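You operate a simulated robot arm through the tools that you are given. There is no shell and no other tool. Be economical: measure what you need, move in short steps, check, and stop when the job is done.

You run a simulated robot arm. Do the job below in one go: nothing can be reset, and whatever is moved stays where it is left.

JOB
Put the yoghurt tub from the cream worktop by the toaster and the honey jar in the round cake tin.

The check looks at the end state, three seconds after you hand in, the way a careful person would. Anything else that was tipped, shoved, dropped, spilled or broken makes it a failure.

ROBOT AND FRAMES
A 6-joint arm with a two-finger parallel gripper, fixed in place. Base frame: the origin is at the foot of the arm, x ahead of it, y to its left, z up; the work surface is at about z = 0. Units: m, rad, N and s.
With the tool pointing down near the work surface it reaches from about 0.16 to 0.42 m from the base axis. Its first joint turns from -1.152 to 1.152 rad. Payload 1.57 kg.
Tool frame: the origin (TCP) lies between the finger pads and is the grasp point; the fingertips stand 0.03 m ahead of it; z points along the fingers, y is the line along which they close. The gripper opens to 0.08 m. The fingers are 0.017 m wide and 0.012 m thick; the gripper's body (0.04 by 0.082 m) begins 0.08 m behind the TCP.
Orientation is that of the tool frame in the base frame, as a unit quaternion [w, x, y, z]. With the fingers straight down and closing along the base's y, the tool's x points along the base's -x, its y along +y and its z along -z.

CONTROLS
- The arm moves only by the tool jog_arm. Its argument "increments" is a list of rows, each a list of 7 numbers: the shift along the base's x, y, z in units of 500 mm (1.0 is 500 mm), then the turn, a rotation vector about the base's x, y, z in units of 90 degrees (1.0 is 90 degrees), then the opening, from 0 (shut) to 1 (fully open). In form: [[x, y, z, rx, ry, rz, hand], ...]. A call has 1 to 20 rows; each row is the pose to reach, as a shift and turn from the pose commanded when the call began. A call with a number of a shift or a turn outside -1 to 1 is refused whole. A row lasts 0.2 s, in which the tool goes at most 0.05 m and 0.15 rad; a call with a longer step from one row to the next is refused whole, and so is a gripper value outside its range. A pose out of reach is approached as far as the arm can. The call stops where the force on the tool passes 40 N (or 10 N more than at its start, if that is more) or the arm is blocked; 0.2 s more then pass. Each finger travels about 0.153 m/s and halts on what it meets, pressing with about 25 N; the grip force reading is that of the motor and also rises with nothing between the fingers. The clock runs only during rows and for 0.2 s after the last one: add rows that repeat a pose to give the fingers time. It gives the time, the measured TCP pose, the force on the tool (base axes), the opening and the grip force at its end, in the units of the frame above (readings bear some noise), and new pictures: "views" is both (left out), scene, wrist or none.
- Cameras (640 x 400 px; columns grow to the right, rows downward): "scene" is fixed at [0.0465, -0.3267, 0.4178]; the picture's right is [0.85, -0.53, 0.00], its down [-0.33, -0.53, -0.79] and it looks along [0.41, 0.67, -0.62] (base axes); focal length 275 px, centre (320, 200). "wrist" rides on the gripper at [0.072, -0.007, -0.122] in the tool frame; the picture's right is [0.09, 1.00, 0.00], its down [-0.84, 0.08, -0.54] and it looks along [-0.54, 0.05, 0.84] (tool axes); focal length 238 px, centre (320, 200). There is no depth. A picture from a camera that has moved, and an enlarged one, comes with that camera's place and axes in the base frame and with its lens.
- close_up(camera, box): a new picture of the part [left, top, right, bottom] of that camera's present view, enlarged. No time passes.
- finish_job(): hands the job in; it is judged then, once.

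Go step by step. Nothing tells you positions but the pictures and the camera data: compare them with the known pose of the tool, close in by small moves and look again before you grip or let go. The budget is 90 turns and 200 pictures, counting those below and the enlarged ones. Unless the task says otherwise, let go and move clear before handing in, and close with one line.

The tools are called after "Request:" by a JSON object that holds its "api" and its "payload". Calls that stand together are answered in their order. jog_arm: Moves the arm, as the interface text tells. Its arguments: {"type":"object","properties":{"increments":{"type":"array","items":{"type":"array","items":{"type":"number"}}},"views":{"type":"string","enum":["both","scene","wrist","none"]}},"required":["increments"]} The other tools are called the same way: close_up (camera, box) takes an enlarged picture of a part of a camera's view; finish_job () hands the job in.

At the start:

```text
time: 0.0
ee_pos: [0.2785, -0.0295, 0.2419]
ee_rot: [-0.001, -0.002, 1.0, 0.0]
contact_force: [0.1, -0.4, -0.1]
grip_width: 0.0801
gripper_force: 0.1
```

scene: 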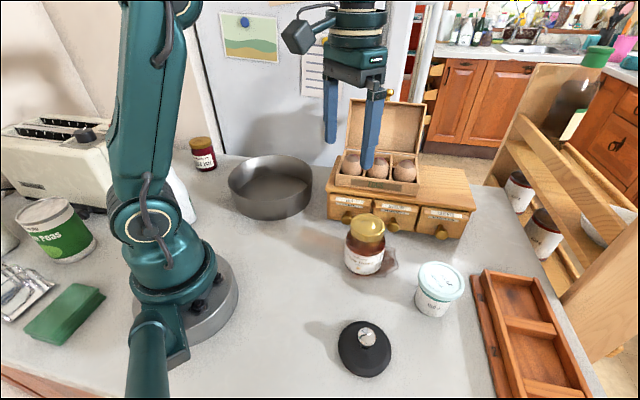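
wrist: 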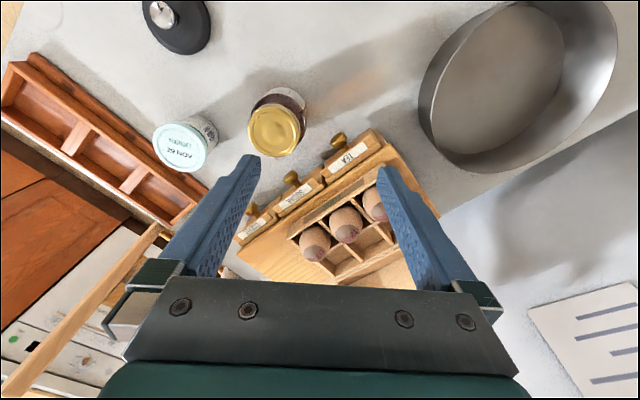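

I see a tub with a pale lid, a gold-lidded jar near it, a red jar further back, and the round tin. I'll enlarge the views to read the labels before planning.

Request:
{"api": "close_up", "payload": {"camera": "scene", "box": [320, 190, 500, 390]}}

Request:
{"api": "close_up", "payload": {"camera": "scene", "box": [160, 120, 340, 232]}}

Request:
{"api": "close_up", "payload": {"camera": "scene", "box": [480, 60, 640, 260]}}

Request:
{"api": "close_up", "payload": {"camera": "wrist", "box": [140, 60, 340, 185]}}

```text
2.00 times, centred on (410, 290) of scene
camera zoom: at [0.0465, -0.3267, 0.4178], right [0.85, -0.53, 0.0], down [-0.33, -0.53, -0.79], along [0.41, 0.67, -0.62], focal length 550 px, centre (140, 20)
```

zoom: 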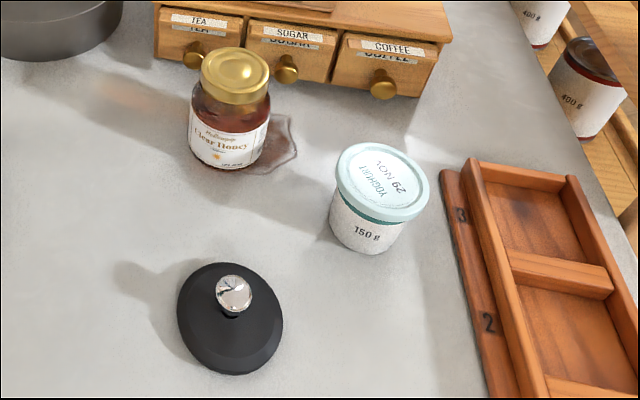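

```text
3.56 times, centred on (250, 176) of scene
camera zoom: at [0.0465, -0.3267, 0.4178], right [0.85, -0.53, 0.0], down [-0.33, -0.53, -0.79], along [0.41, 0.67, -0.62], focal length 977 px, centre (569, 285)
```

zoom: 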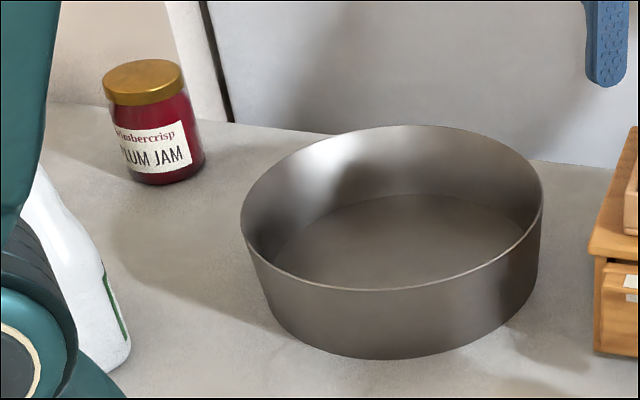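

```text
2.00 times, centred on (560, 160) of scene
camera zoom: at [0.0465, -0.3267, 0.4178], right [0.85, -0.53, 0.0], down [-0.33, -0.53, -0.79], along [0.41, 0.67, -0.62], focal length 550 px, centre (-160, 280)
```

zoom: 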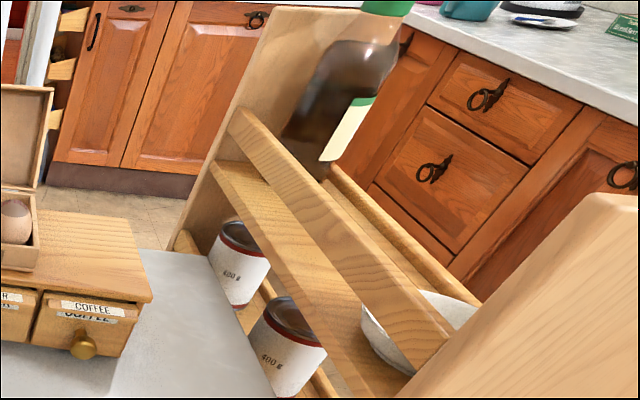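

```text
3.20 times, centred on (240, 122) of wrist
camera zoom: at [0.2066, -0.0368, 0.3643], right [-0.09, 1.0, 0.0], down [0.84, 0.08, 0.54], along [0.54, 0.05, -0.84], focal length 763 px, centre (576, 448)
```

zoom: 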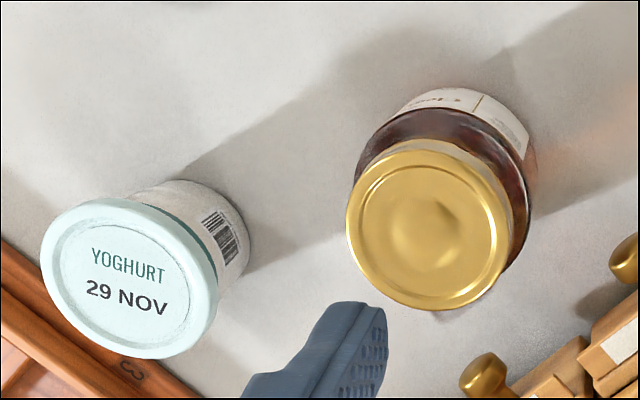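

The targets are clear. "YOGHURT" is at about (0.331, -0.210) with its lid top at z≈0.062, and "Clear Honey" is at about (0.293, -0.082) with its top at z≈0.09. The cake tin is centred near (0.225, 0.195). First I'll move above the yoghurt, turned to suit the free space.

Request:
{"api": "jog_arm", "payload": {"increments": [[0.02, -0.072, -0.01, 0, 0, -0.072, 1], [0.041, -0.144, -0.03, 0, 0, -0.144, 1], [0.062, -0.216, -0.06, 0, 0, -0.216, 1], [0.084, -0.289, -0.09, 0, 0, -0.288, 1], [0.105, -0.361, -0.12, 0, 0, -0.36, 1], [0.105, -0.361, -0.12, 0, 0, -0.36, 1]]}}

```text
time: 1.4
ee_pos: [0.3208, -0.2063, 0.1759]
ee_rot: [0.001, 0.279, 0.96, 0.001]
contact_force: [-0.5, -0.5, 0.2]
grip_width: 0.0801
gripper_force: 0.1
out of reach, approached as far as the arm can: row 5, 6
camera wrist: at [0.2574, -0.1726, 0.2982], right [0.46, 0.89, 0.0], down [0.75, -0.38, 0.54], along [0.48, -0.25, -0.84], focal length 238 px, centre (320, 200)
```

scene: 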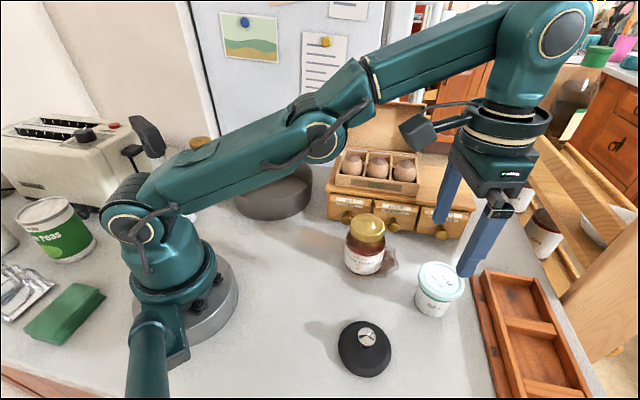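
wrist: 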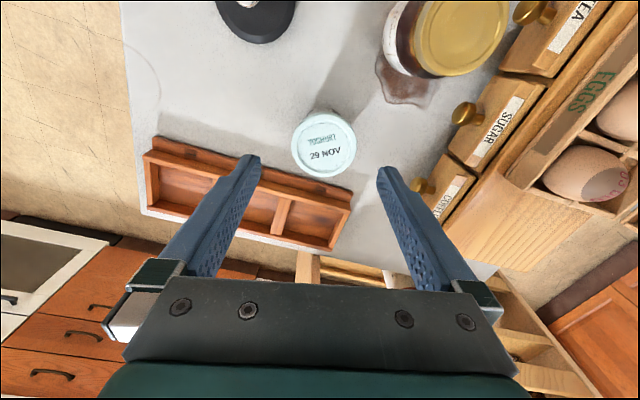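

The tub lid is at about (0.333, -0.209) and is about 0.067 m wide, so it fits the open gripper. I'll go straight down part way and check alignment.

Request:
{"api": "jog_arm", "payload": {"increments": [[0, 0, -0.04, 0, 0, 0, 1], [0, 0, -0.08, 0, 0, 0, 1], [0, 0, -0.12, 0, 0, 0, 1], [0, 0, -0.12, 0, 0, 0, 1]]}}

```text
time: 2.4
ee_pos: [0.3217, -0.2057, 0.1167]
ee_rot: [0.001, 0.278, 0.961, 0.001]
contact_force: [-0.5, -0.1, 1.3]
grip_width: 0.08
gripper_force: 0.0
camera wrist: at [0.2572, -0.1723, 0.2391], right [0.45, 0.89, 0.0], down [0.75, -0.38, 0.54], along [0.48, -0.25, -0.84], focal length 238 px, centre (320, 200)
```

scene: 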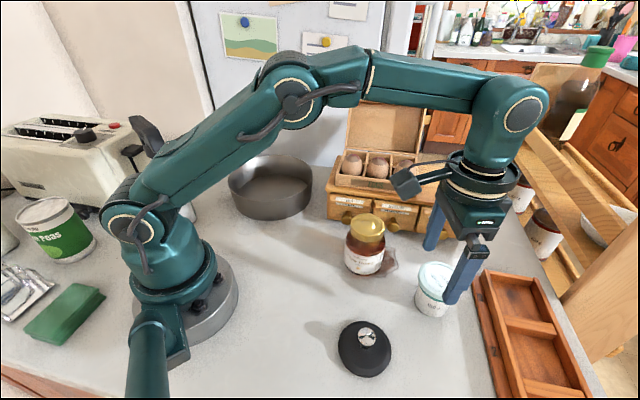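
wrist: 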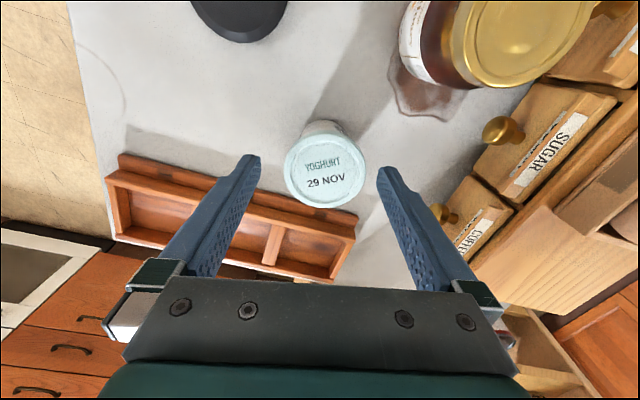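

The lid centre is now measured at about (0.332, -0.208). I'll centre on it and then lower around the tub.

Request:
{"api": "jog_arm", "payload": {"increments": [[0.0206, -0.0046, 0, 0, 0, 0, 1], [0.0206, -0.0046, 0, 0, 0, 0, 1], [0.0206, -0.0046, -0.03, 0, 0, 0, 1], [0.0206, -0.0046, -0.06, 0, 0, 0, 1], [0.0206, -0.0046, -0.06, 0, 0, 0, 1]]}}

```text
time: 3.6
ee_pos: [0.3326, -0.2078, 0.0873]
ee_rot: [0.0, 0.278, 0.961, 0.001]
contact_force: [-0.4, -0.5, -0.7]
grip_width: 0.0799
gripper_force: 0.0
camera wrist: at [0.2679, -0.1747, 0.2085], right [0.45, 0.89, 0.0], down [0.75, -0.38, 0.54], along [0.48, -0.25, -0.84], focal length 238 px, centre (320, 200)
```

scene: 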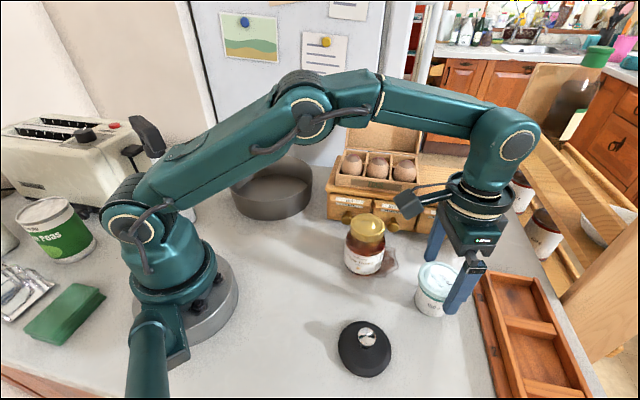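
wrist: 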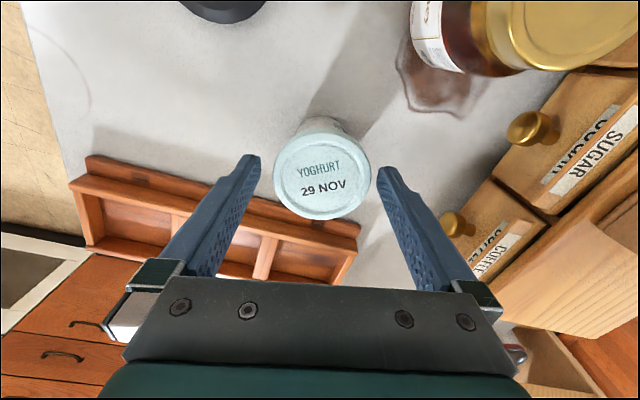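

The tub is centred between the fingers. I'll lower to about z=0.045 and close.

Request:
{"api": "jog_arm", "payload": {"increments": [[0.002, 0, -0.03, 0, 0, 0, 1], [0.002, 0, -0.06, 0, 0, 0, 1], [0.002, 0, -0.085, 0, 0, 0, 1], [0.002, 0, -0.085, 0, 0, 0, 1], [0.002, 0, -0.085, 0, 0, 0, 0.7], [0.002, 0, -0.085, 0, 0, 0, 0.6], [0.002, 0, -0.085, 0, 0, 0, 0.6]]}}

```text
time: 5.2
ee_pos: [0.3329, -0.2064, 0.0443]
ee_rot: [0.001, 0.277, 0.961, 0.001]
contact_force: [0.2, 0.1, 0.7]
grip_width: 0.0675
gripper_force: 25.4
camera wrist: at [0.2689, -0.1742, 0.1663], right [0.45, 0.89, 0.0], down [0.75, -0.38, 0.54], along [0.48, -0.25, -0.84], focal length 238 px, centre (320, 200)
```

scene: 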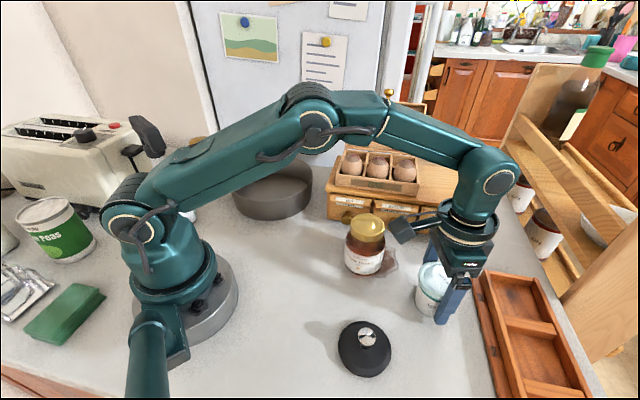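
wrist: 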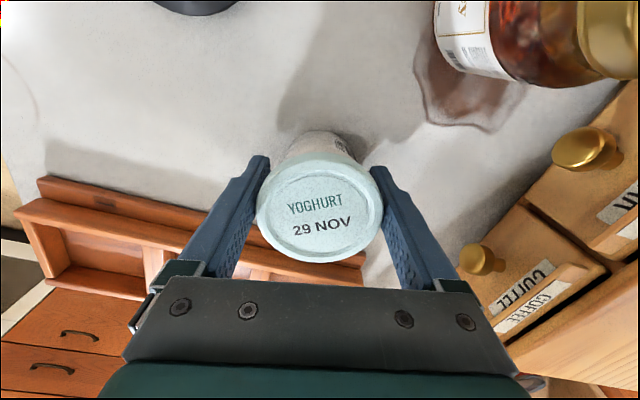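

The tub is gripped at a width of 0.0675 m. I'll lift straight up and check that the whole tub comes along.

Request:
{"api": "jog_arm", "payload": {"increments": [[0, 0, 0.03, 0, 0, 0, 0.5], [0, 0, 0.07, 0, 0, 0, 0.5], [0, 0, 0.12, 0, 0, 0, 0.5], [0, 0, 0.17, 0, 0, 0, 0.5]]}}

```text
time: 6.2
ee_pos: [0.3334, -0.2066, 0.1301]
ee_rot: [0.0, 0.279, 0.96, 0.001]
contact_force: [0.0, 0.5, -1.7]
grip_width: 0.0676
gripper_force: 24.9
camera wrist: at [0.2694, -0.174, 0.2516], right [0.45, 0.89, 0.0], down [0.75, -0.38, 0.54], along [0.48, -0.25, -0.84], focal length 238 px, centre (320, 200)
```

scene: 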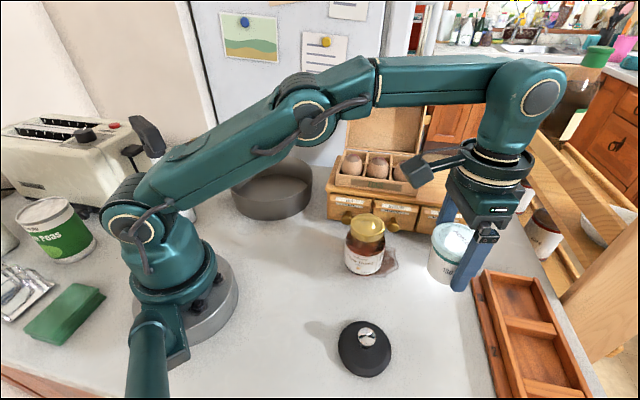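
wrist: 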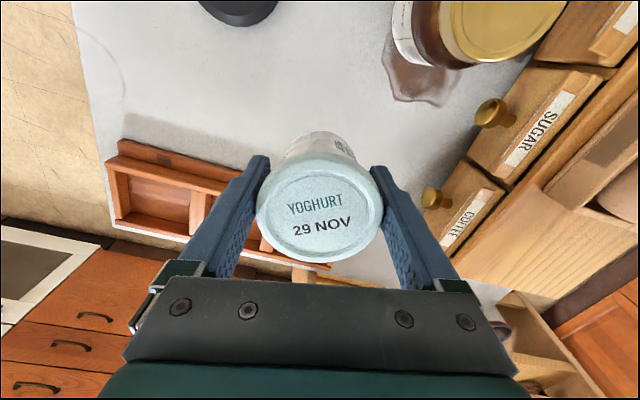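

The whole tub is lifted. Next I'll carry it high, on the base side of the drawers and over the honey jar, to above the far half of the tin.

Request:
{"api": "jog_arm", "payload": {"increments": [[-0.0468, 0.0232, 0.05, 0, 0, 0.068, 0.5], [-0.0968, 0.0632, 0.12, 0, 0, 0.136, 0.5], [-0.1468, 0.1232, 0.17, 0, 0, 0.204, 0.5], [-0.1768, 0.2032, 0.18, 0, 0, 0.272, 0.5], [-0.1908, 0.2932, 0.18, 0, 0, 0.34, 0.5], [-0.2028, 0.3832, 0.18, 0, 0, 0.408, 0.5], [-0.2108, 0.4732, 0.18, 0, 0, 0.476, 0.5], [-0.2168, 0.5632, 0.18, 0, 0, 0.544, 0.5], [-0.2148, 0.6532, 0.18, 0, 0, 0.612, 0.5], [-0.2028, 0.7332, 0.18, 0, 0, 0.68, 0.5], [-0.1768, 0.8032, 0.17, 0, 0, 0.748, 0.5], [-0.1528, 0.8582, 0.15, 0, 0, 0.814, 0.5], [-0.1528, 0.8582, 0.15, 0, 0, 0.814, 0.5]]}}

```text
time: 9.0
ee_pos: [0.2569, 0.2209, 0.2047]
ee_rot: [-0.001, -0.35, 0.937, 0.001]
contact_force: [-0.7, -0.5, -0.7]
grip_width: 0.0672
gripper_force: 25.0
camera wrist: at [0.2067, 0.1698, 0.3266], right [-0.72, 0.69, 0.0], down [0.58, 0.61, 0.54], along [0.37, 0.39, -0.84], focal length 238 px, centre (320, 200)
```

scene: 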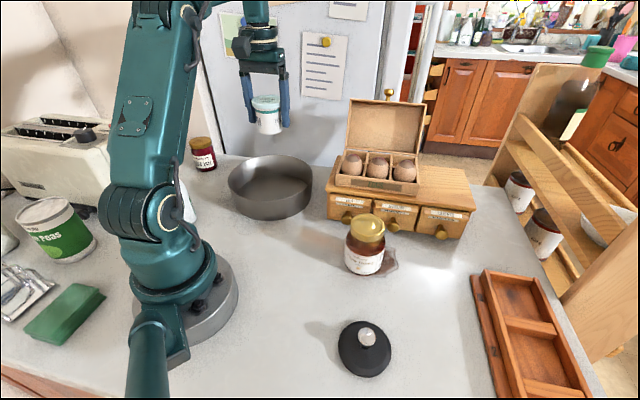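
wrist: 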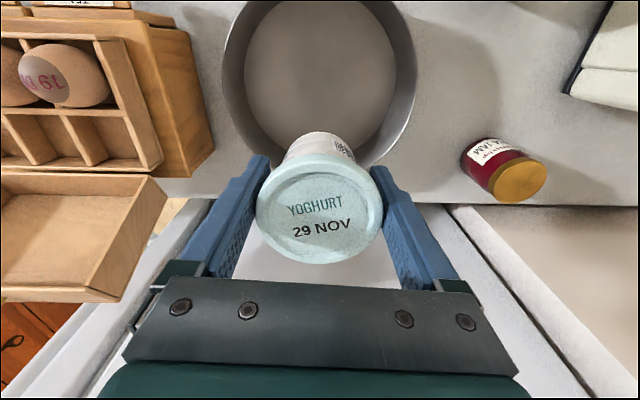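

The tub hangs over the far half of the tin, whose centre is about (0.2254, 0.190) and inner floor about 0.18 m across. I'll lower it close to the floor and look.

Request:
{"api": "jog_arm", "payload": {"increments": [[0, 0, -0.06, 0, 0, 0, 0.5], [0, 0, -0.12, 0, 0, 0, 0.5], [0, 0, -0.18, 0, 0, 0, 0.5], [0, 0, -0.23, 0, 0, 0, 0.5], [0, 0, -0.27, 0, 0, 0, 0.5], [0, 0, -0.27, 0, 0, 0, 0.5]]}}

```text
time: 10.4
ee_pos: [0.2566, 0.2216, 0.07]
ee_rot: [0.0, -0.349, 0.937, 0.001]
contact_force: [0.6, -0.3, -1.4]
grip_width: 0.0674
gripper_force: 24.9
camera wrist: at [0.2067, 0.1697, 0.1916], right [-0.72, 0.69, 0.0], down [0.58, 0.61, 0.54], along [0.37, 0.39, -0.84], focal length 238 px, centre (320, 200)
```

scene: 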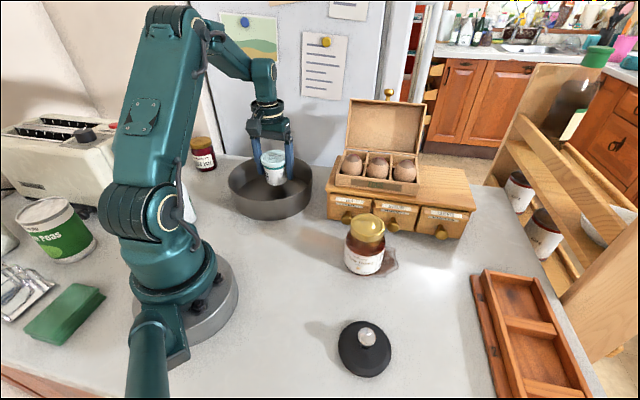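
wrist: 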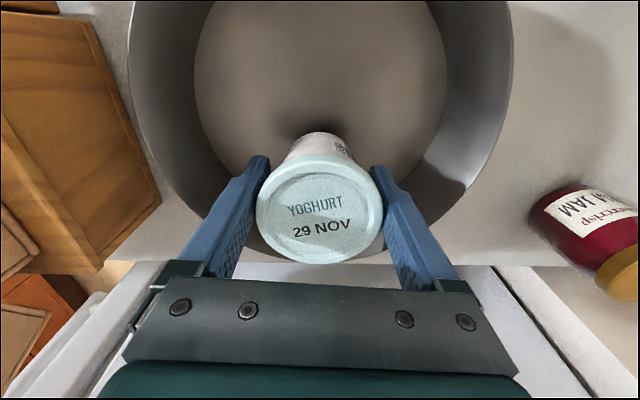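

The tub is inside the tin with clearance all round. I'll lower it gently until it just meets the floor.

Request:
{"api": "jog_arm", "payload": {"increments": [[0, 0, -0.01, 0, 0, 0, 0.5], [0, 0, -0.02, 0, 0, 0, 0.5], [0, 0, -0.03, 0, 0, 0, 0.5], [0, 0, -0.036, 0, 0, 0, 0.5], [0, 0, -0.04, 0, 0, 0, 0.5], [0, 0, -0.04, 0, 0, 0, 0.5]], "views": "none"}}

```text
time: 11.8
ee_pos: [0.2567, 0.2214, 0.0483]
ee_rot: [-0.001, -0.349, 0.937, 0.001]
contact_force: [-0.1, 0.2, -2.1]
grip_width: 0.0675
gripper_force: 25.0
```

There is no contact yet at z=0.048, so I'll continue in 1 mm steps.

Request:
{"api": "jog_arm", "payload": {"increments": [[0, 0, -0.002, 0, 0, 0, 0.5], [0, 0, -0.004, 0, 0, 0, 0.5], [0, 0, -0.004, 0, 0, 0, 0.5]], "views": "wrist"}}

```text
time: 12.6
ee_pos: [0.2572, 0.2214, 0.0468]
ee_rot: [0.0, -0.349, 0.937, 0.001]
contact_force: [-3.9, -2.2, 11.2]
grip_width: 0.0674
gripper_force: 25.1
camera wrist: at [0.2068, 0.1694, 0.1698], right [-0.72, 0.69, 0.0], down [0.58, 0.61, 0.54], along [0.38, 0.39, -0.84], focal length 238 px, centre (320, 200)
```

wrist: 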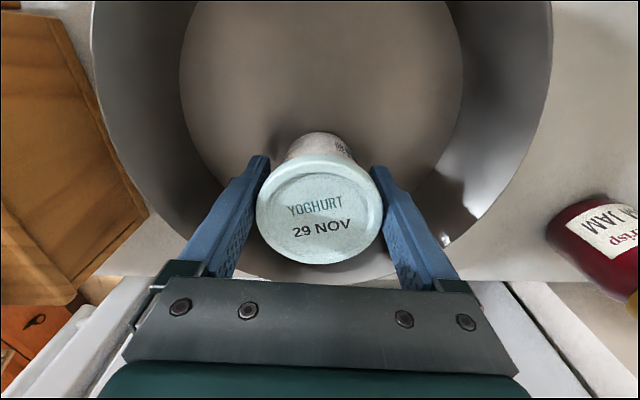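

The tub rests on the tin floor: the force reads 11 N upward at z=0.047. I'll open the fingers and rise straight up.

Request:
{"api": "jog_arm", "payload": {"increments": [[0, 0, 0.001, 0, 0, 0, 0.9], [0, 0, 0.001, 0, 0, 0, 1], [0, 0, 0.001, 0, 0, 0, 1], [0, 0, 0.04, 0, 0, 0, 1], [0, 0, 0.1, 0, 0, 0, 1], [0, 0, 0.18, 0, 0, 0, 1], [0, 0, 0.27, 0, 0, 0, 1], [0, 0, 0.33, 0, 0, 0, 1]]}}

```text
time: 14.4
ee_pos: [0.2582, 0.2209, 0.2115]
ee_rot: [0.0, -0.351, 0.937, 0.001]
contact_force: [-0.9, 0.6, 0.4]
grip_width: 0.08
gripper_force: 0.0
camera wrist: at [0.2082, 0.1692, 0.3347], right [-0.72, 0.69, 0.0], down [0.58, 0.61, 0.54], along [0.37, 0.39, -0.84], focal length 238 px, centre (320, 200)
```

scene: 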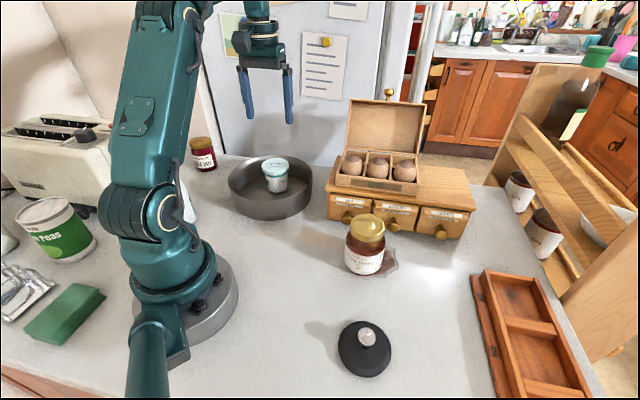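
wrist: 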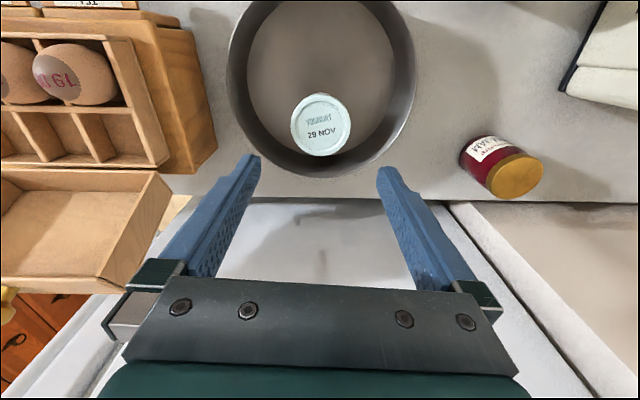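

The tub stands upright in the tin, leaving the near half free. I'll go back to the honey jar keeping the present yaw, because closing parallel to the drawer fronts keeps the fingers off the knobs.

Request:
{"api": "jog_arm", "payload": {"increments": [[-0.0364, -0.0818, 0.017, 0, 0, 0, 1], [-0.0604, -0.1718, 0.017, 0, 0, 0, 1], [-0.0664, -0.2618, 0.017, 0, 0, 0, 1], [-0.0604, -0.3518, 0.017, 0, 0, 0, 1], [-0.0464, -0.4418, 0.017, 0, 0, 0, 1], [-0.0164, -0.5258, 0.007, 0, 0, 0, 1], [0.0336, -0.5978, -0.013, 0, 0, 0, 1], [0.0636, -0.6058, -0.043, 0, 0, 0, 1], [0.0636, -0.6058, -0.043, 0, 0, 0, 1]]}}

```text
time: 16.4
ee_pos: [0.2886, -0.0818, 0.1902]
ee_rot: [0.0, -0.349, 0.937, 0.001]
contact_force: [0.2, -0.1, -0.3]
grip_width: 0.0797
gripper_force: 0.1
camera wrist: at [0.2387, -0.133, 0.3125], right [-0.72, 0.69, 0.0], down [0.58, 0.61, 0.54], along [0.37, 0.39, -0.84], focal length 238 px, centre (320, 200)
```

scene: 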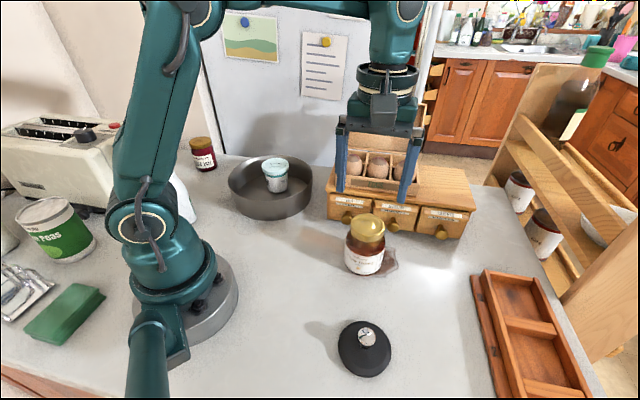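
wrist: 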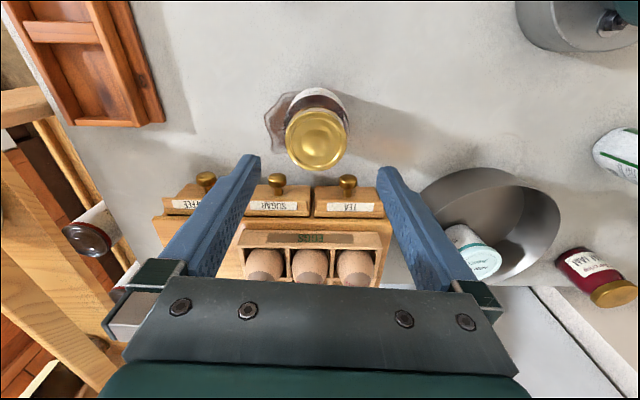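

The honey lid is at (0.291, -0.082), in line with the gripper. I'll lower to just above the lid and check.

Request:
{"api": "jog_arm", "payload": {"increments": [[0.004, 0, -0.04, 0, 0, 0, 1], [0.004, 0, -0.08, 0, 0, 0, 1], [0.004, 0, -0.12, 0, 0, 0, 1], [0.004, 0, -0.12, 0, 0, 0, 1]]}}

Request:
{"api": "close_up", "payload": {"camera": "wrist", "box": [220, 80, 420, 205]}}

Request:
{"api": "close_up", "payload": {"camera": "scene", "box": [310, 170, 450, 290]}}

```text
time: 17.4
ee_pos: [0.2918, -0.0812, 0.1324]
ee_rot: [0.0, -0.348, 0.937, 0.0]
contact_force: [0.0, 0.1, 0.2]
grip_width: 0.0802
gripper_force: 0.2
camera wrist: at [0.2407, -0.1329, 0.2531], right [-0.72, 0.69, 0.0], down [0.58, 0.61, 0.54], along [0.37, 0.39, -0.84], focal length 238 px, centre (320, 200)
```

scene: 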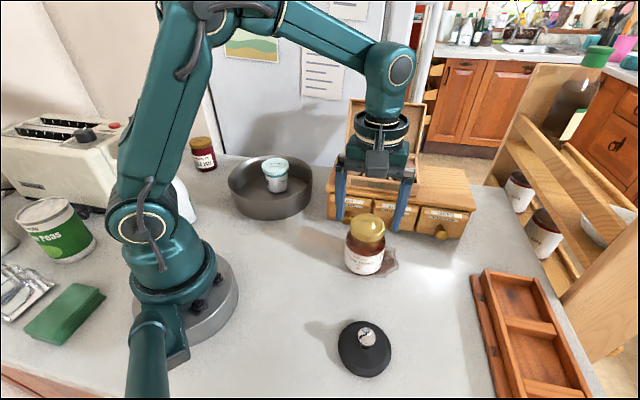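
wrist: 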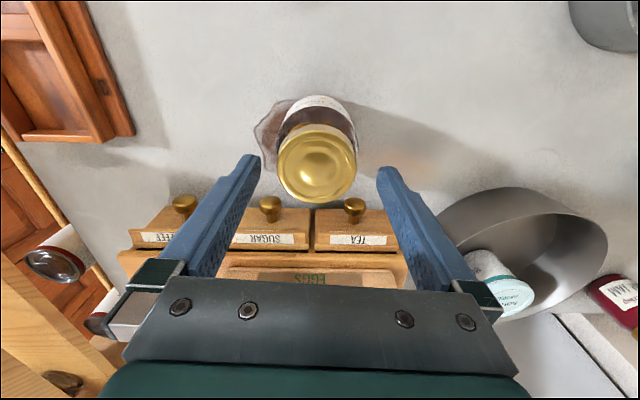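

```text
3.20 times, centred on (320, 142) of wrist
camera zoom: at [0.2407, -0.1329, 0.2531], right [-0.72, 0.69, 0.0], down [0.58, 0.61, 0.54], along [0.37, 0.39, -0.84], focal length 763 px, centre (320, 384)
```

zoom: 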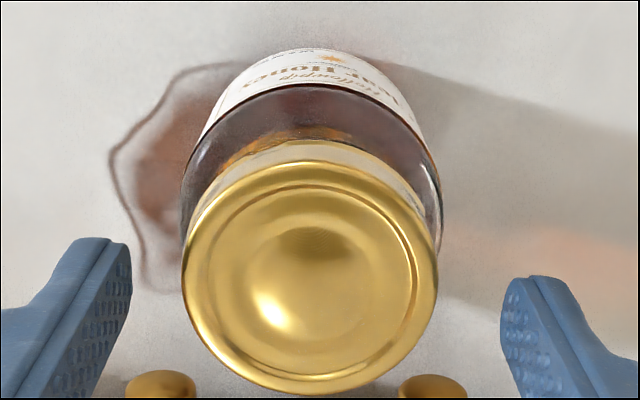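

```text
3.33 times, centred on (380, 230) of scene
camera zoom: at [0.0465, -0.3267, 0.4178], right [0.85, -0.53, 0.0], down [-0.33, -0.53, -0.79], along [0.41, 0.67, -0.62], focal length 916 px, centre (120, 100)
```

zoom: 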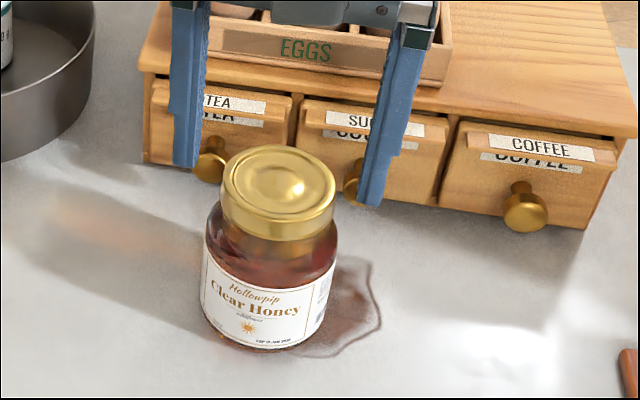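

The jar is centred with about 5 mm clearance each side. I'll lower to z≈0.052 around the body and close.

Request:
{"api": "jog_arm", "payload": {"increments": [[0.002, -0.0015, -0.04, 0, 0, 0, 1], [0.002, -0.0015, -0.08, 0, 0, 0, 1], [0.002, -0.0015, -0.12, 0, 0, 0, 1], [0.002, -0.0015, -0.16, 0, 0, 0, 1], [0.002, -0.0015, -0.16, 0, 0, 0, 1], [0.002, -0.0015, -0.16, 0, 0, 0, 0.8], [0.002, -0.0015, -0.16, 0, 0, 0, 0.6], [0.002, -0.0015, -0.16, 0, 0, 0, 0.5]]}}

```text
time: 19.2
ee_pos: [0.2923, -0.0805, 0.0508]
ee_rot: [0.0, -0.35, 0.937, 0.001]
contact_force: [-0.3, 0.1, 0.0]
grip_width: 0.0692
gripper_force: 25.2
camera wrist: at [0.2419, -0.1336, 0.1728], right [-0.72, 0.69, 0.0], down [0.58, 0.61, 0.54], along [0.37, 0.39, -0.84], focal length 238 px, centre (320, 200)
```

scene: 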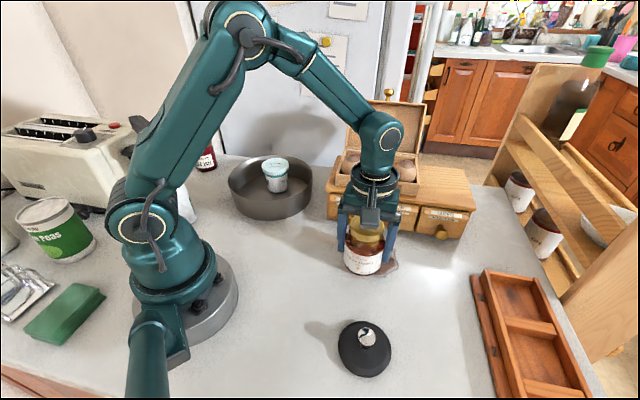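
wrist: 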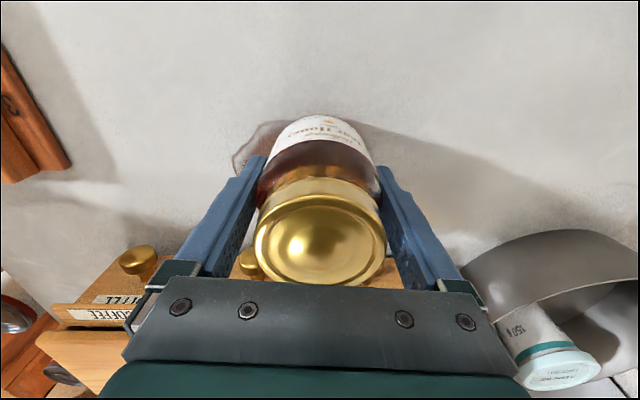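

The jar is gripped at 0.069 m. I'll lift slowly and watch the force, in case it sticks.

Request:
{"api": "jog_arm", "payload": {"increments": [[0, 0, 0.01, 0, 0, 0, 0.5], [0, 0, 0.03, 0, 0, 0, 0.5], [0, 0, 0.06, 0, 0, 0, 0.5], [0, 0, 0.1, 0, 0, 0, 0.5], [0, 0, 0.14, 0, 0, 0, 0.5]]}}

```text
time: 20.4
ee_pos: [0.2915, -0.0825, 0.1207]
ee_rot: [0.0, -0.349, 0.937, 0.001]
contact_force: [0.0, 0.1, -4.4]
grip_width: 0.0696
gripper_force: 25.2
camera wrist: at [0.2424, -0.1338, 0.2431], right [-0.72, 0.69, 0.0], down [0.58, 0.61, 0.54], along [0.37, 0.39, -0.84], focal length 238 px, centre (320, 200)
```

scene: 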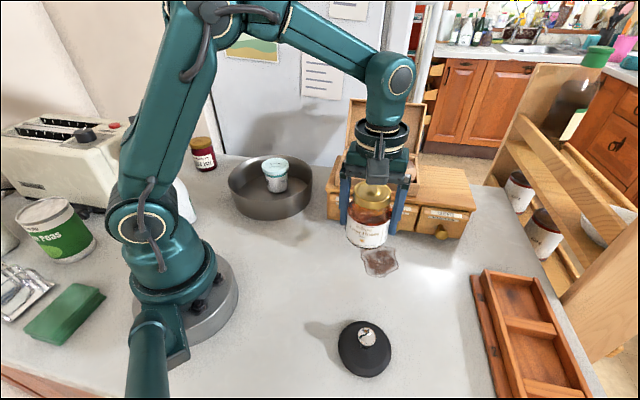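
wrist: 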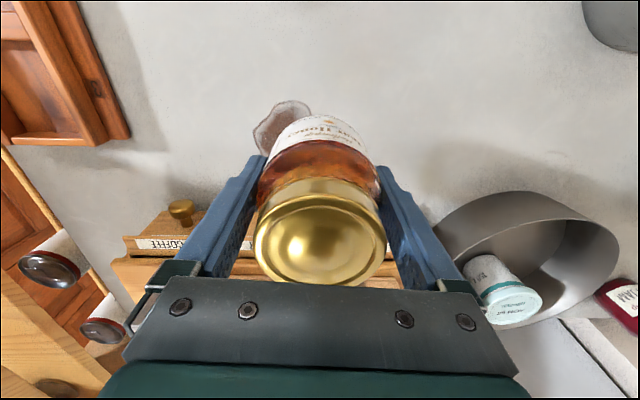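

The jar is up and upright; only the old stain stays on the worktop. Next I'll carry it on the base side of the drawers to above the near half of the tin.

Request:
{"api": "jog_arm", "payload": {"increments": [[-0.023, -0.015, 0.0686, 0, 0, 0, 0.5], [-0.059, -0.005, 0.1486, 0, 0, 0, 0.5], [-0.103, 0.045, 0.1886, 0, 0, 0, 0.5], [-0.123, 0.129, 0.1886, 0, 0, 0, 0.5], [-0.139, 0.219, 0.1886, 0, 0, 0, 0.5], [-0.157, 0.305, 0.1886, 0, 0, 0, 0.5], [-0.173, 0.395, 0.1886, 0, 0, 0, 0.5], [-0.185, 0.445, 0.175, 0, 0, 0, 0.5], [-0.1942, 0.491, 0.1586, 0, 0, 0, 0.5], [-0.1942, 0.491, 0.1586, 0, 0, 0, 0.5]]}}

```text
time: 22.6
ee_pos: [0.1944, 0.1633, 0.2016]
ee_rot: [0.0, -0.349, 0.937, 0.001]
contact_force: [-0.5, -0.3, -5.8]
grip_width: 0.0696
gripper_force: 25.1
camera wrist: at [0.1442, 0.1116, 0.3223], right [-0.72, 0.69, 0.0], down [0.58, 0.61, 0.54], along [0.37, 0.39, -0.84], focal length 238 px, centre (320, 200)
```

scene: 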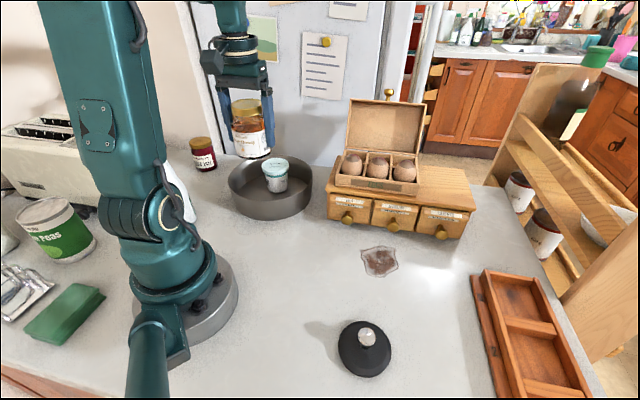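
wrist: 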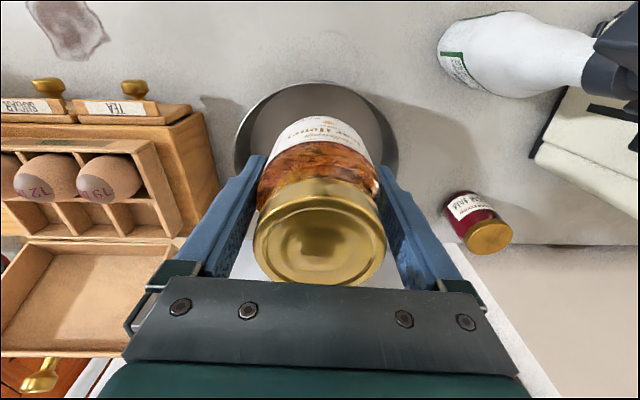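

The jar is over the near side. Before lowering it I'll measure the tin's near rim and floor edge more precisely.

Request:
{"api": "close_up", "payload": {"camera": "wrist", "box": [220, 70, 420, 195]}}

Request:
{"api": "close_up", "payload": {"camera": "scene", "box": [210, 130, 338, 230]}}

```text
3.20 times, centred on (320, 132) of wrist
camera zoom: at [0.1442, 0.1116, 0.3223], right [-0.72, 0.69, 0.0], down [0.58, 0.61, 0.54], along [0.37, 0.39, -0.84], focal length 763 px, centre (320, 416)
```

zoom: 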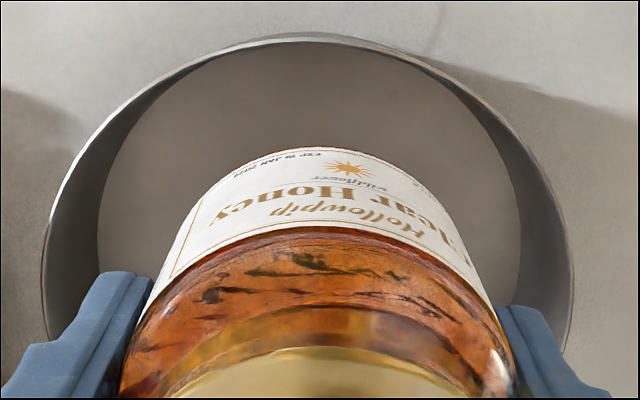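

```text
4.00 times, centred on (274, 180) of scene
camera zoom: at [0.0465, -0.3267, 0.4178], right [0.85, -0.53, 0.0], down [-0.33, -0.53, -0.79], along [0.41, 0.67, -0.62], focal length 1100 px, centre (504, 280)
```

zoom: 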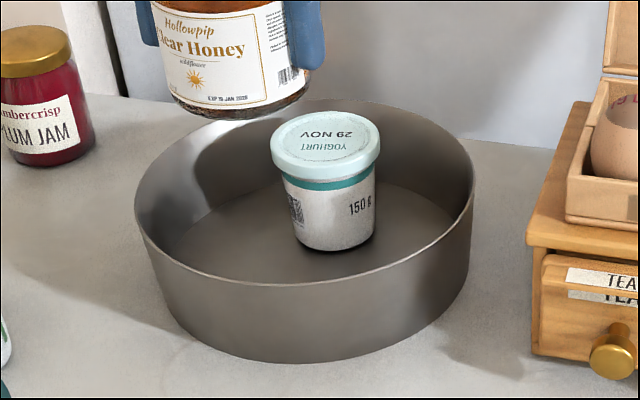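

The near floor edge is at about (0.172, 0.139) and the tub at (0.257, 0.222), so the best jar spot is about (0.2025, 0.1665). I'll shift there and lower to just above the rim.

Request:
{"api": "jog_arm", "payload": {"increments": [[0.0162, 0.0064, 0, 0, 0, 0, 0.5], [0.0162, 0.0064, -0.05, 0, 0, 0, 0.5], [0.0162, 0.0064, -0.1, 0, 0, 0, 0.5], [0.0162, 0.0064, -0.14, 0, 0, 0, 0.5], [0.0162, 0.0064, -0.14, 0, 0, 0, 0.5]]}}

Request:
{"api": "close_up", "payload": {"camera": "wrist", "box": [160, 0, 480, 200]}}

Request:
{"api": "close_up", "payload": {"camera": "scene", "box": [210, 130, 338, 230]}}

```text
time: 23.8
ee_pos: [0.2019, 0.1666, 0.1294]
ee_rot: [-0.001, -0.349, 0.937, 0.001]
contact_force: [-0.9, -0.3, -5.4]
grip_width: 0.0695
gripper_force: 24.8
camera wrist: at [0.1529, 0.1148, 0.2516], right [-0.72, 0.69, 0.0], down [0.58, 0.61, 0.54], along [0.37, 0.39, -0.84], focal length 238 px, centre (320, 200)
```

scene: 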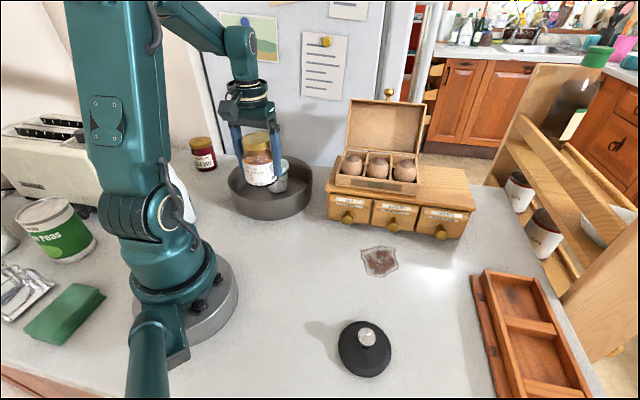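
wrist: 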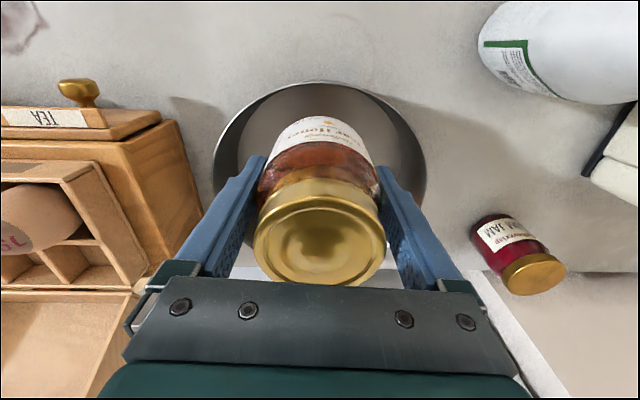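

```text
2.00 times, centred on (320, 100) of wrist
camera zoom: at [0.1529, 0.1148, 0.2516], right [-0.72, 0.69, 0.0], down [0.58, 0.61, 0.54], along [0.37, 0.39, -0.84], focal length 477 px, centre (320, 400)
```

zoom: 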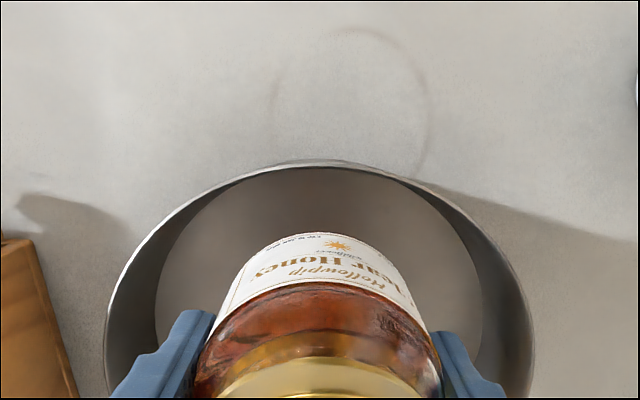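

```text
4.00 times, centred on (274, 180) of scene
camera zoom: at [0.0465, -0.3267, 0.4178], right [0.85, -0.53, 0.0], down [-0.33, -0.53, -0.79], along [0.41, 0.67, -0.62], focal length 1100 px, centre (504, 280)
```

zoom: 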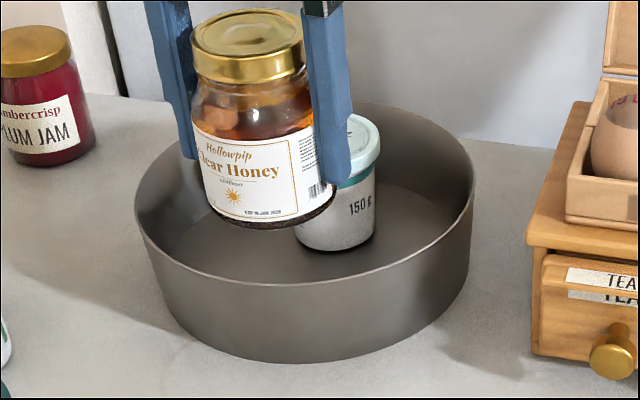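

Clearances look right, with about 7 mm on both sides. I'll lower slowly toward the floor.

Request:
{"api": "jog_arm", "payload": {"increments": [[0, 0, -0.025, 0, 0, 0, 0.5], [0, 0, -0.05, 0, 0, 0, 0.5], [0, 0, -0.075, 0, 0, 0, 0.5], [0, 0, -0.1, 0, 0, 0, 0.5], [0, 0, -0.12, 0, 0, 0, 0.5], [0, 0, -0.135, 0, 0, 0, 0.5], [0, 0, -0.135, 0, 0, 0, 0.5]]}}

Request:
{"api": "close_up", "payload": {"camera": "scene", "box": [210, 130, 338, 230]}}

```text
time: 25.4
ee_pos: [0.2015, 0.1655, 0.0628]
ee_rot: [-0.001, -0.35, 0.937, 0.0]
contact_force: [0.6, -1.0, -4.3]
grip_width: 0.0693
gripper_force: 25.0
camera wrist: at [0.1527, 0.1141, 0.1848], right [-0.72, 0.69, 0.0], down [0.58, 0.61, 0.54], along [0.37, 0.39, -0.84], focal length 238 px, centre (320, 200)
```

scene: 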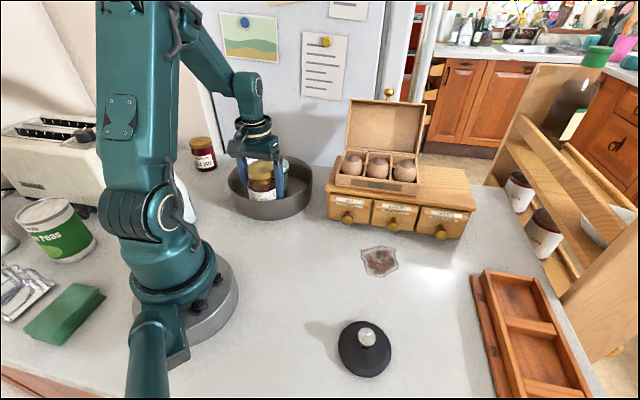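
wrist: 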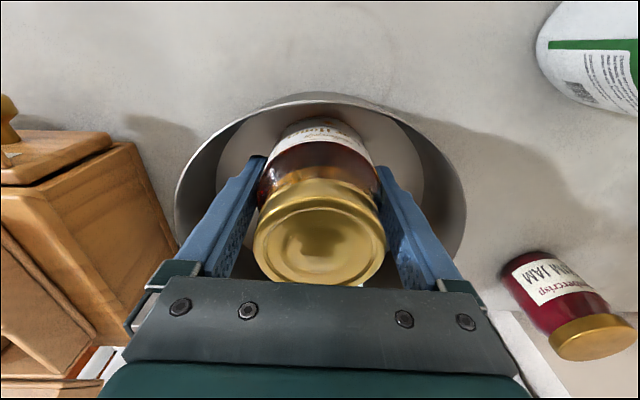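

```text
4.00 times, centred on (274, 180) of scene
camera zoom: at [0.0465, -0.3267, 0.4178], right [0.85, -0.53, 0.0], down [-0.33, -0.53, -0.79], along [0.41, 0.67, -0.62], focal length 1100 px, centre (504, 280)
```

zoom: 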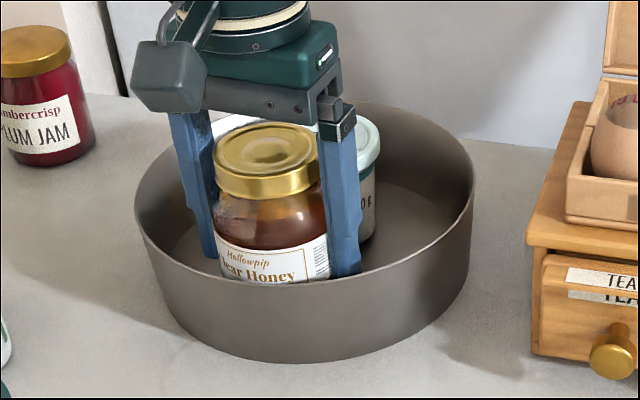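

The jar is inside and clear of the wall and tub. I'll set it down in millimetre steps.

Request:
{"api": "jog_arm", "payload": {"increments": [[0, 0, -0.006, 0, 0, 0, 0.5], [0, 0, -0.01, 0, 0, 0, 0.5], [0, 0, -0.014, 0, 0, 0, 0.5], [0, 0, -0.016, 0, 0, 0, 0.5], [0, 0, -0.016, 0, 0, 0, 0.5]], "views": "none"}}

```text
time: 26.6
ee_pos: [0.2025, 0.1657, 0.0542]
ee_rot: [0.0, -0.35, 0.937, 0.001]
contact_force: [-0.3, -0.6, -5.6]
grip_width: 0.0693
gripper_force: 24.9
```

Request:
{"api": "jog_arm", "payload": {"increments": [[0, 0, -0.002, 0, 0, 0, 0.5], [0, 0, -0.003, 0, 0, 0, 0.5], [0, 0, -0.003, 0, 0, 0, 0.5]], "views": "none"}}

```text
time: 27.4
ee_pos: [0.2036, 0.1671, 0.0539]
ee_rot: [0.0, -0.349, 0.937, 0.002]
contact_force: [-1.4, -8.8, 20.7]
grip_width: 0.0697
gripper_force: 24.8
```

Contact at z=0.054 matches the floor height. I'll check the pictures before letting go.

Request:
{"api": "close_up", "payload": {"camera": "scene", "box": [210, 130, 338, 230]}}

Request:
{"api": "close_up", "payload": {"camera": "wrist", "box": [160, 80, 480, 280]}}

```text
4.00 times, centred on (274, 180) of scene
camera zoom: at [0.0464, -0.3268, 0.4178], right [0.85, -0.53, 0.0], down [-0.33, -0.53, -0.79], along [0.41, 0.67, -0.62], focal length 1100 px, centre (504, 280)
```

zoom: 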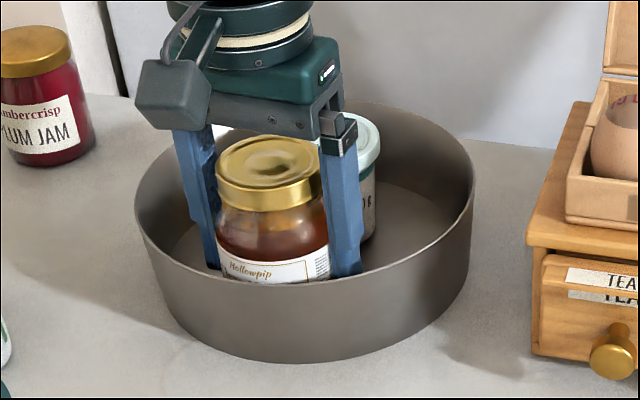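

```text
2.00 times, centred on (320, 180) of wrist
camera zoom: at [0.1531, 0.1148, 0.1758], right [-0.72, 0.69, 0.0], down [0.58, 0.61, 0.54], along [0.38, 0.39, -0.84], focal length 477 px, centre (320, 240)
```

zoom: 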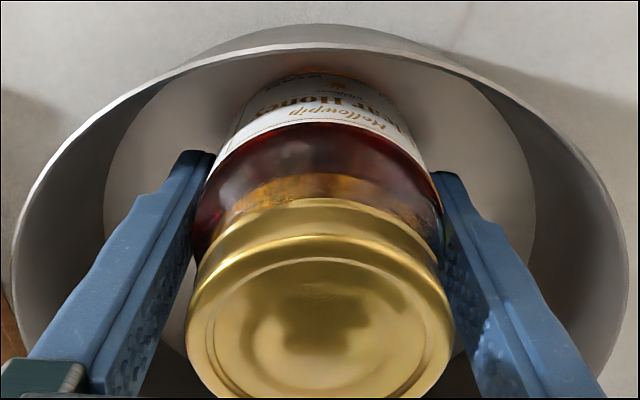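

The jar stands flat on the tin floor, clear of the wall. I'll open, then rise straight up.

Request:
{"api": "jog_arm", "payload": {"increments": [[0, 0, 0.003, 0, 0, 0, 0.9], [0, 0, 0.003, 0, 0, 0, 1], [0, 0, 0.003, 0, 0, 0, 1], [0, 0, 0.04, 0, 0, 0, 1], [0, 0, 0.1, 0, 0, 0, 1], [0, 0, 0.18, 0, 0, 0, 1], [0, 0, 0.26, 0, 0, 0, 1], [0, 0, 0.34, 0, 0, 0, 1]]}}

Request:
{"api": "close_up", "payload": {"camera": "scene", "box": [210, 130, 338, 230]}}

```text
time: 29.2
ee_pos: [0.2004, 0.1671, 0.2235]
ee_rot: [0.0, -0.35, 0.937, 0.001]
contact_force: [0.4, -0.2, 0.1]
grip_width: 0.08
gripper_force: 0.0
camera wrist: at [0.1517, 0.1149, 0.3456], right [-0.72, 0.69, 0.0], down [0.58, 0.61, 0.54], along [0.37, 0.39, -0.84], focal length 238 px, centre (320, 200)
```

scene: 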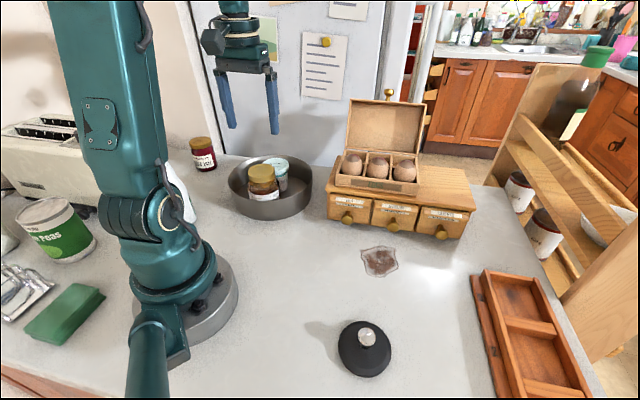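
wrist: 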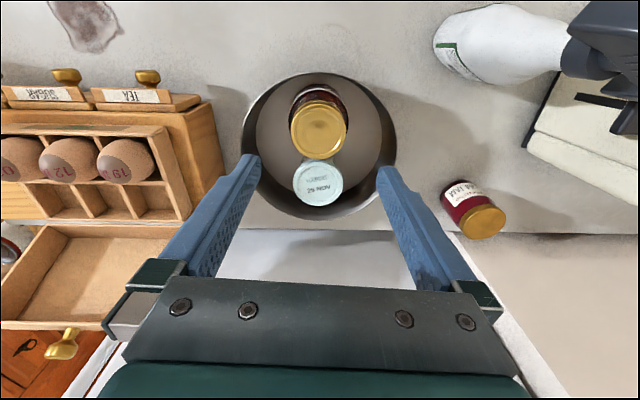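

```text
4.00 times, centred on (274, 180) of scene
camera zoom: at [0.0465, -0.3267, 0.4178], right [0.85, -0.53, 0.0], down [-0.33, -0.53, -0.79], along [0.41, 0.67, -0.62], focal length 1100 px, centre (504, 280)
```

zoom: 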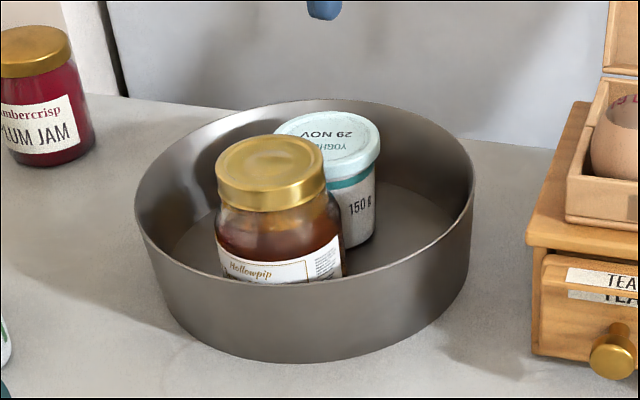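

Both containers stand upright in the tin, nothing else has moved, and the gripper is clear above. I'm handing in.

Request:
{"api": "finish_job", "payload": {}}

```text
The job is handed in.
```

The yoghurt tub and the honey jar are both standing upright in the round cake tin; nothing else was disturbed, and only the stain the jar had been standing on is left on the worktop.
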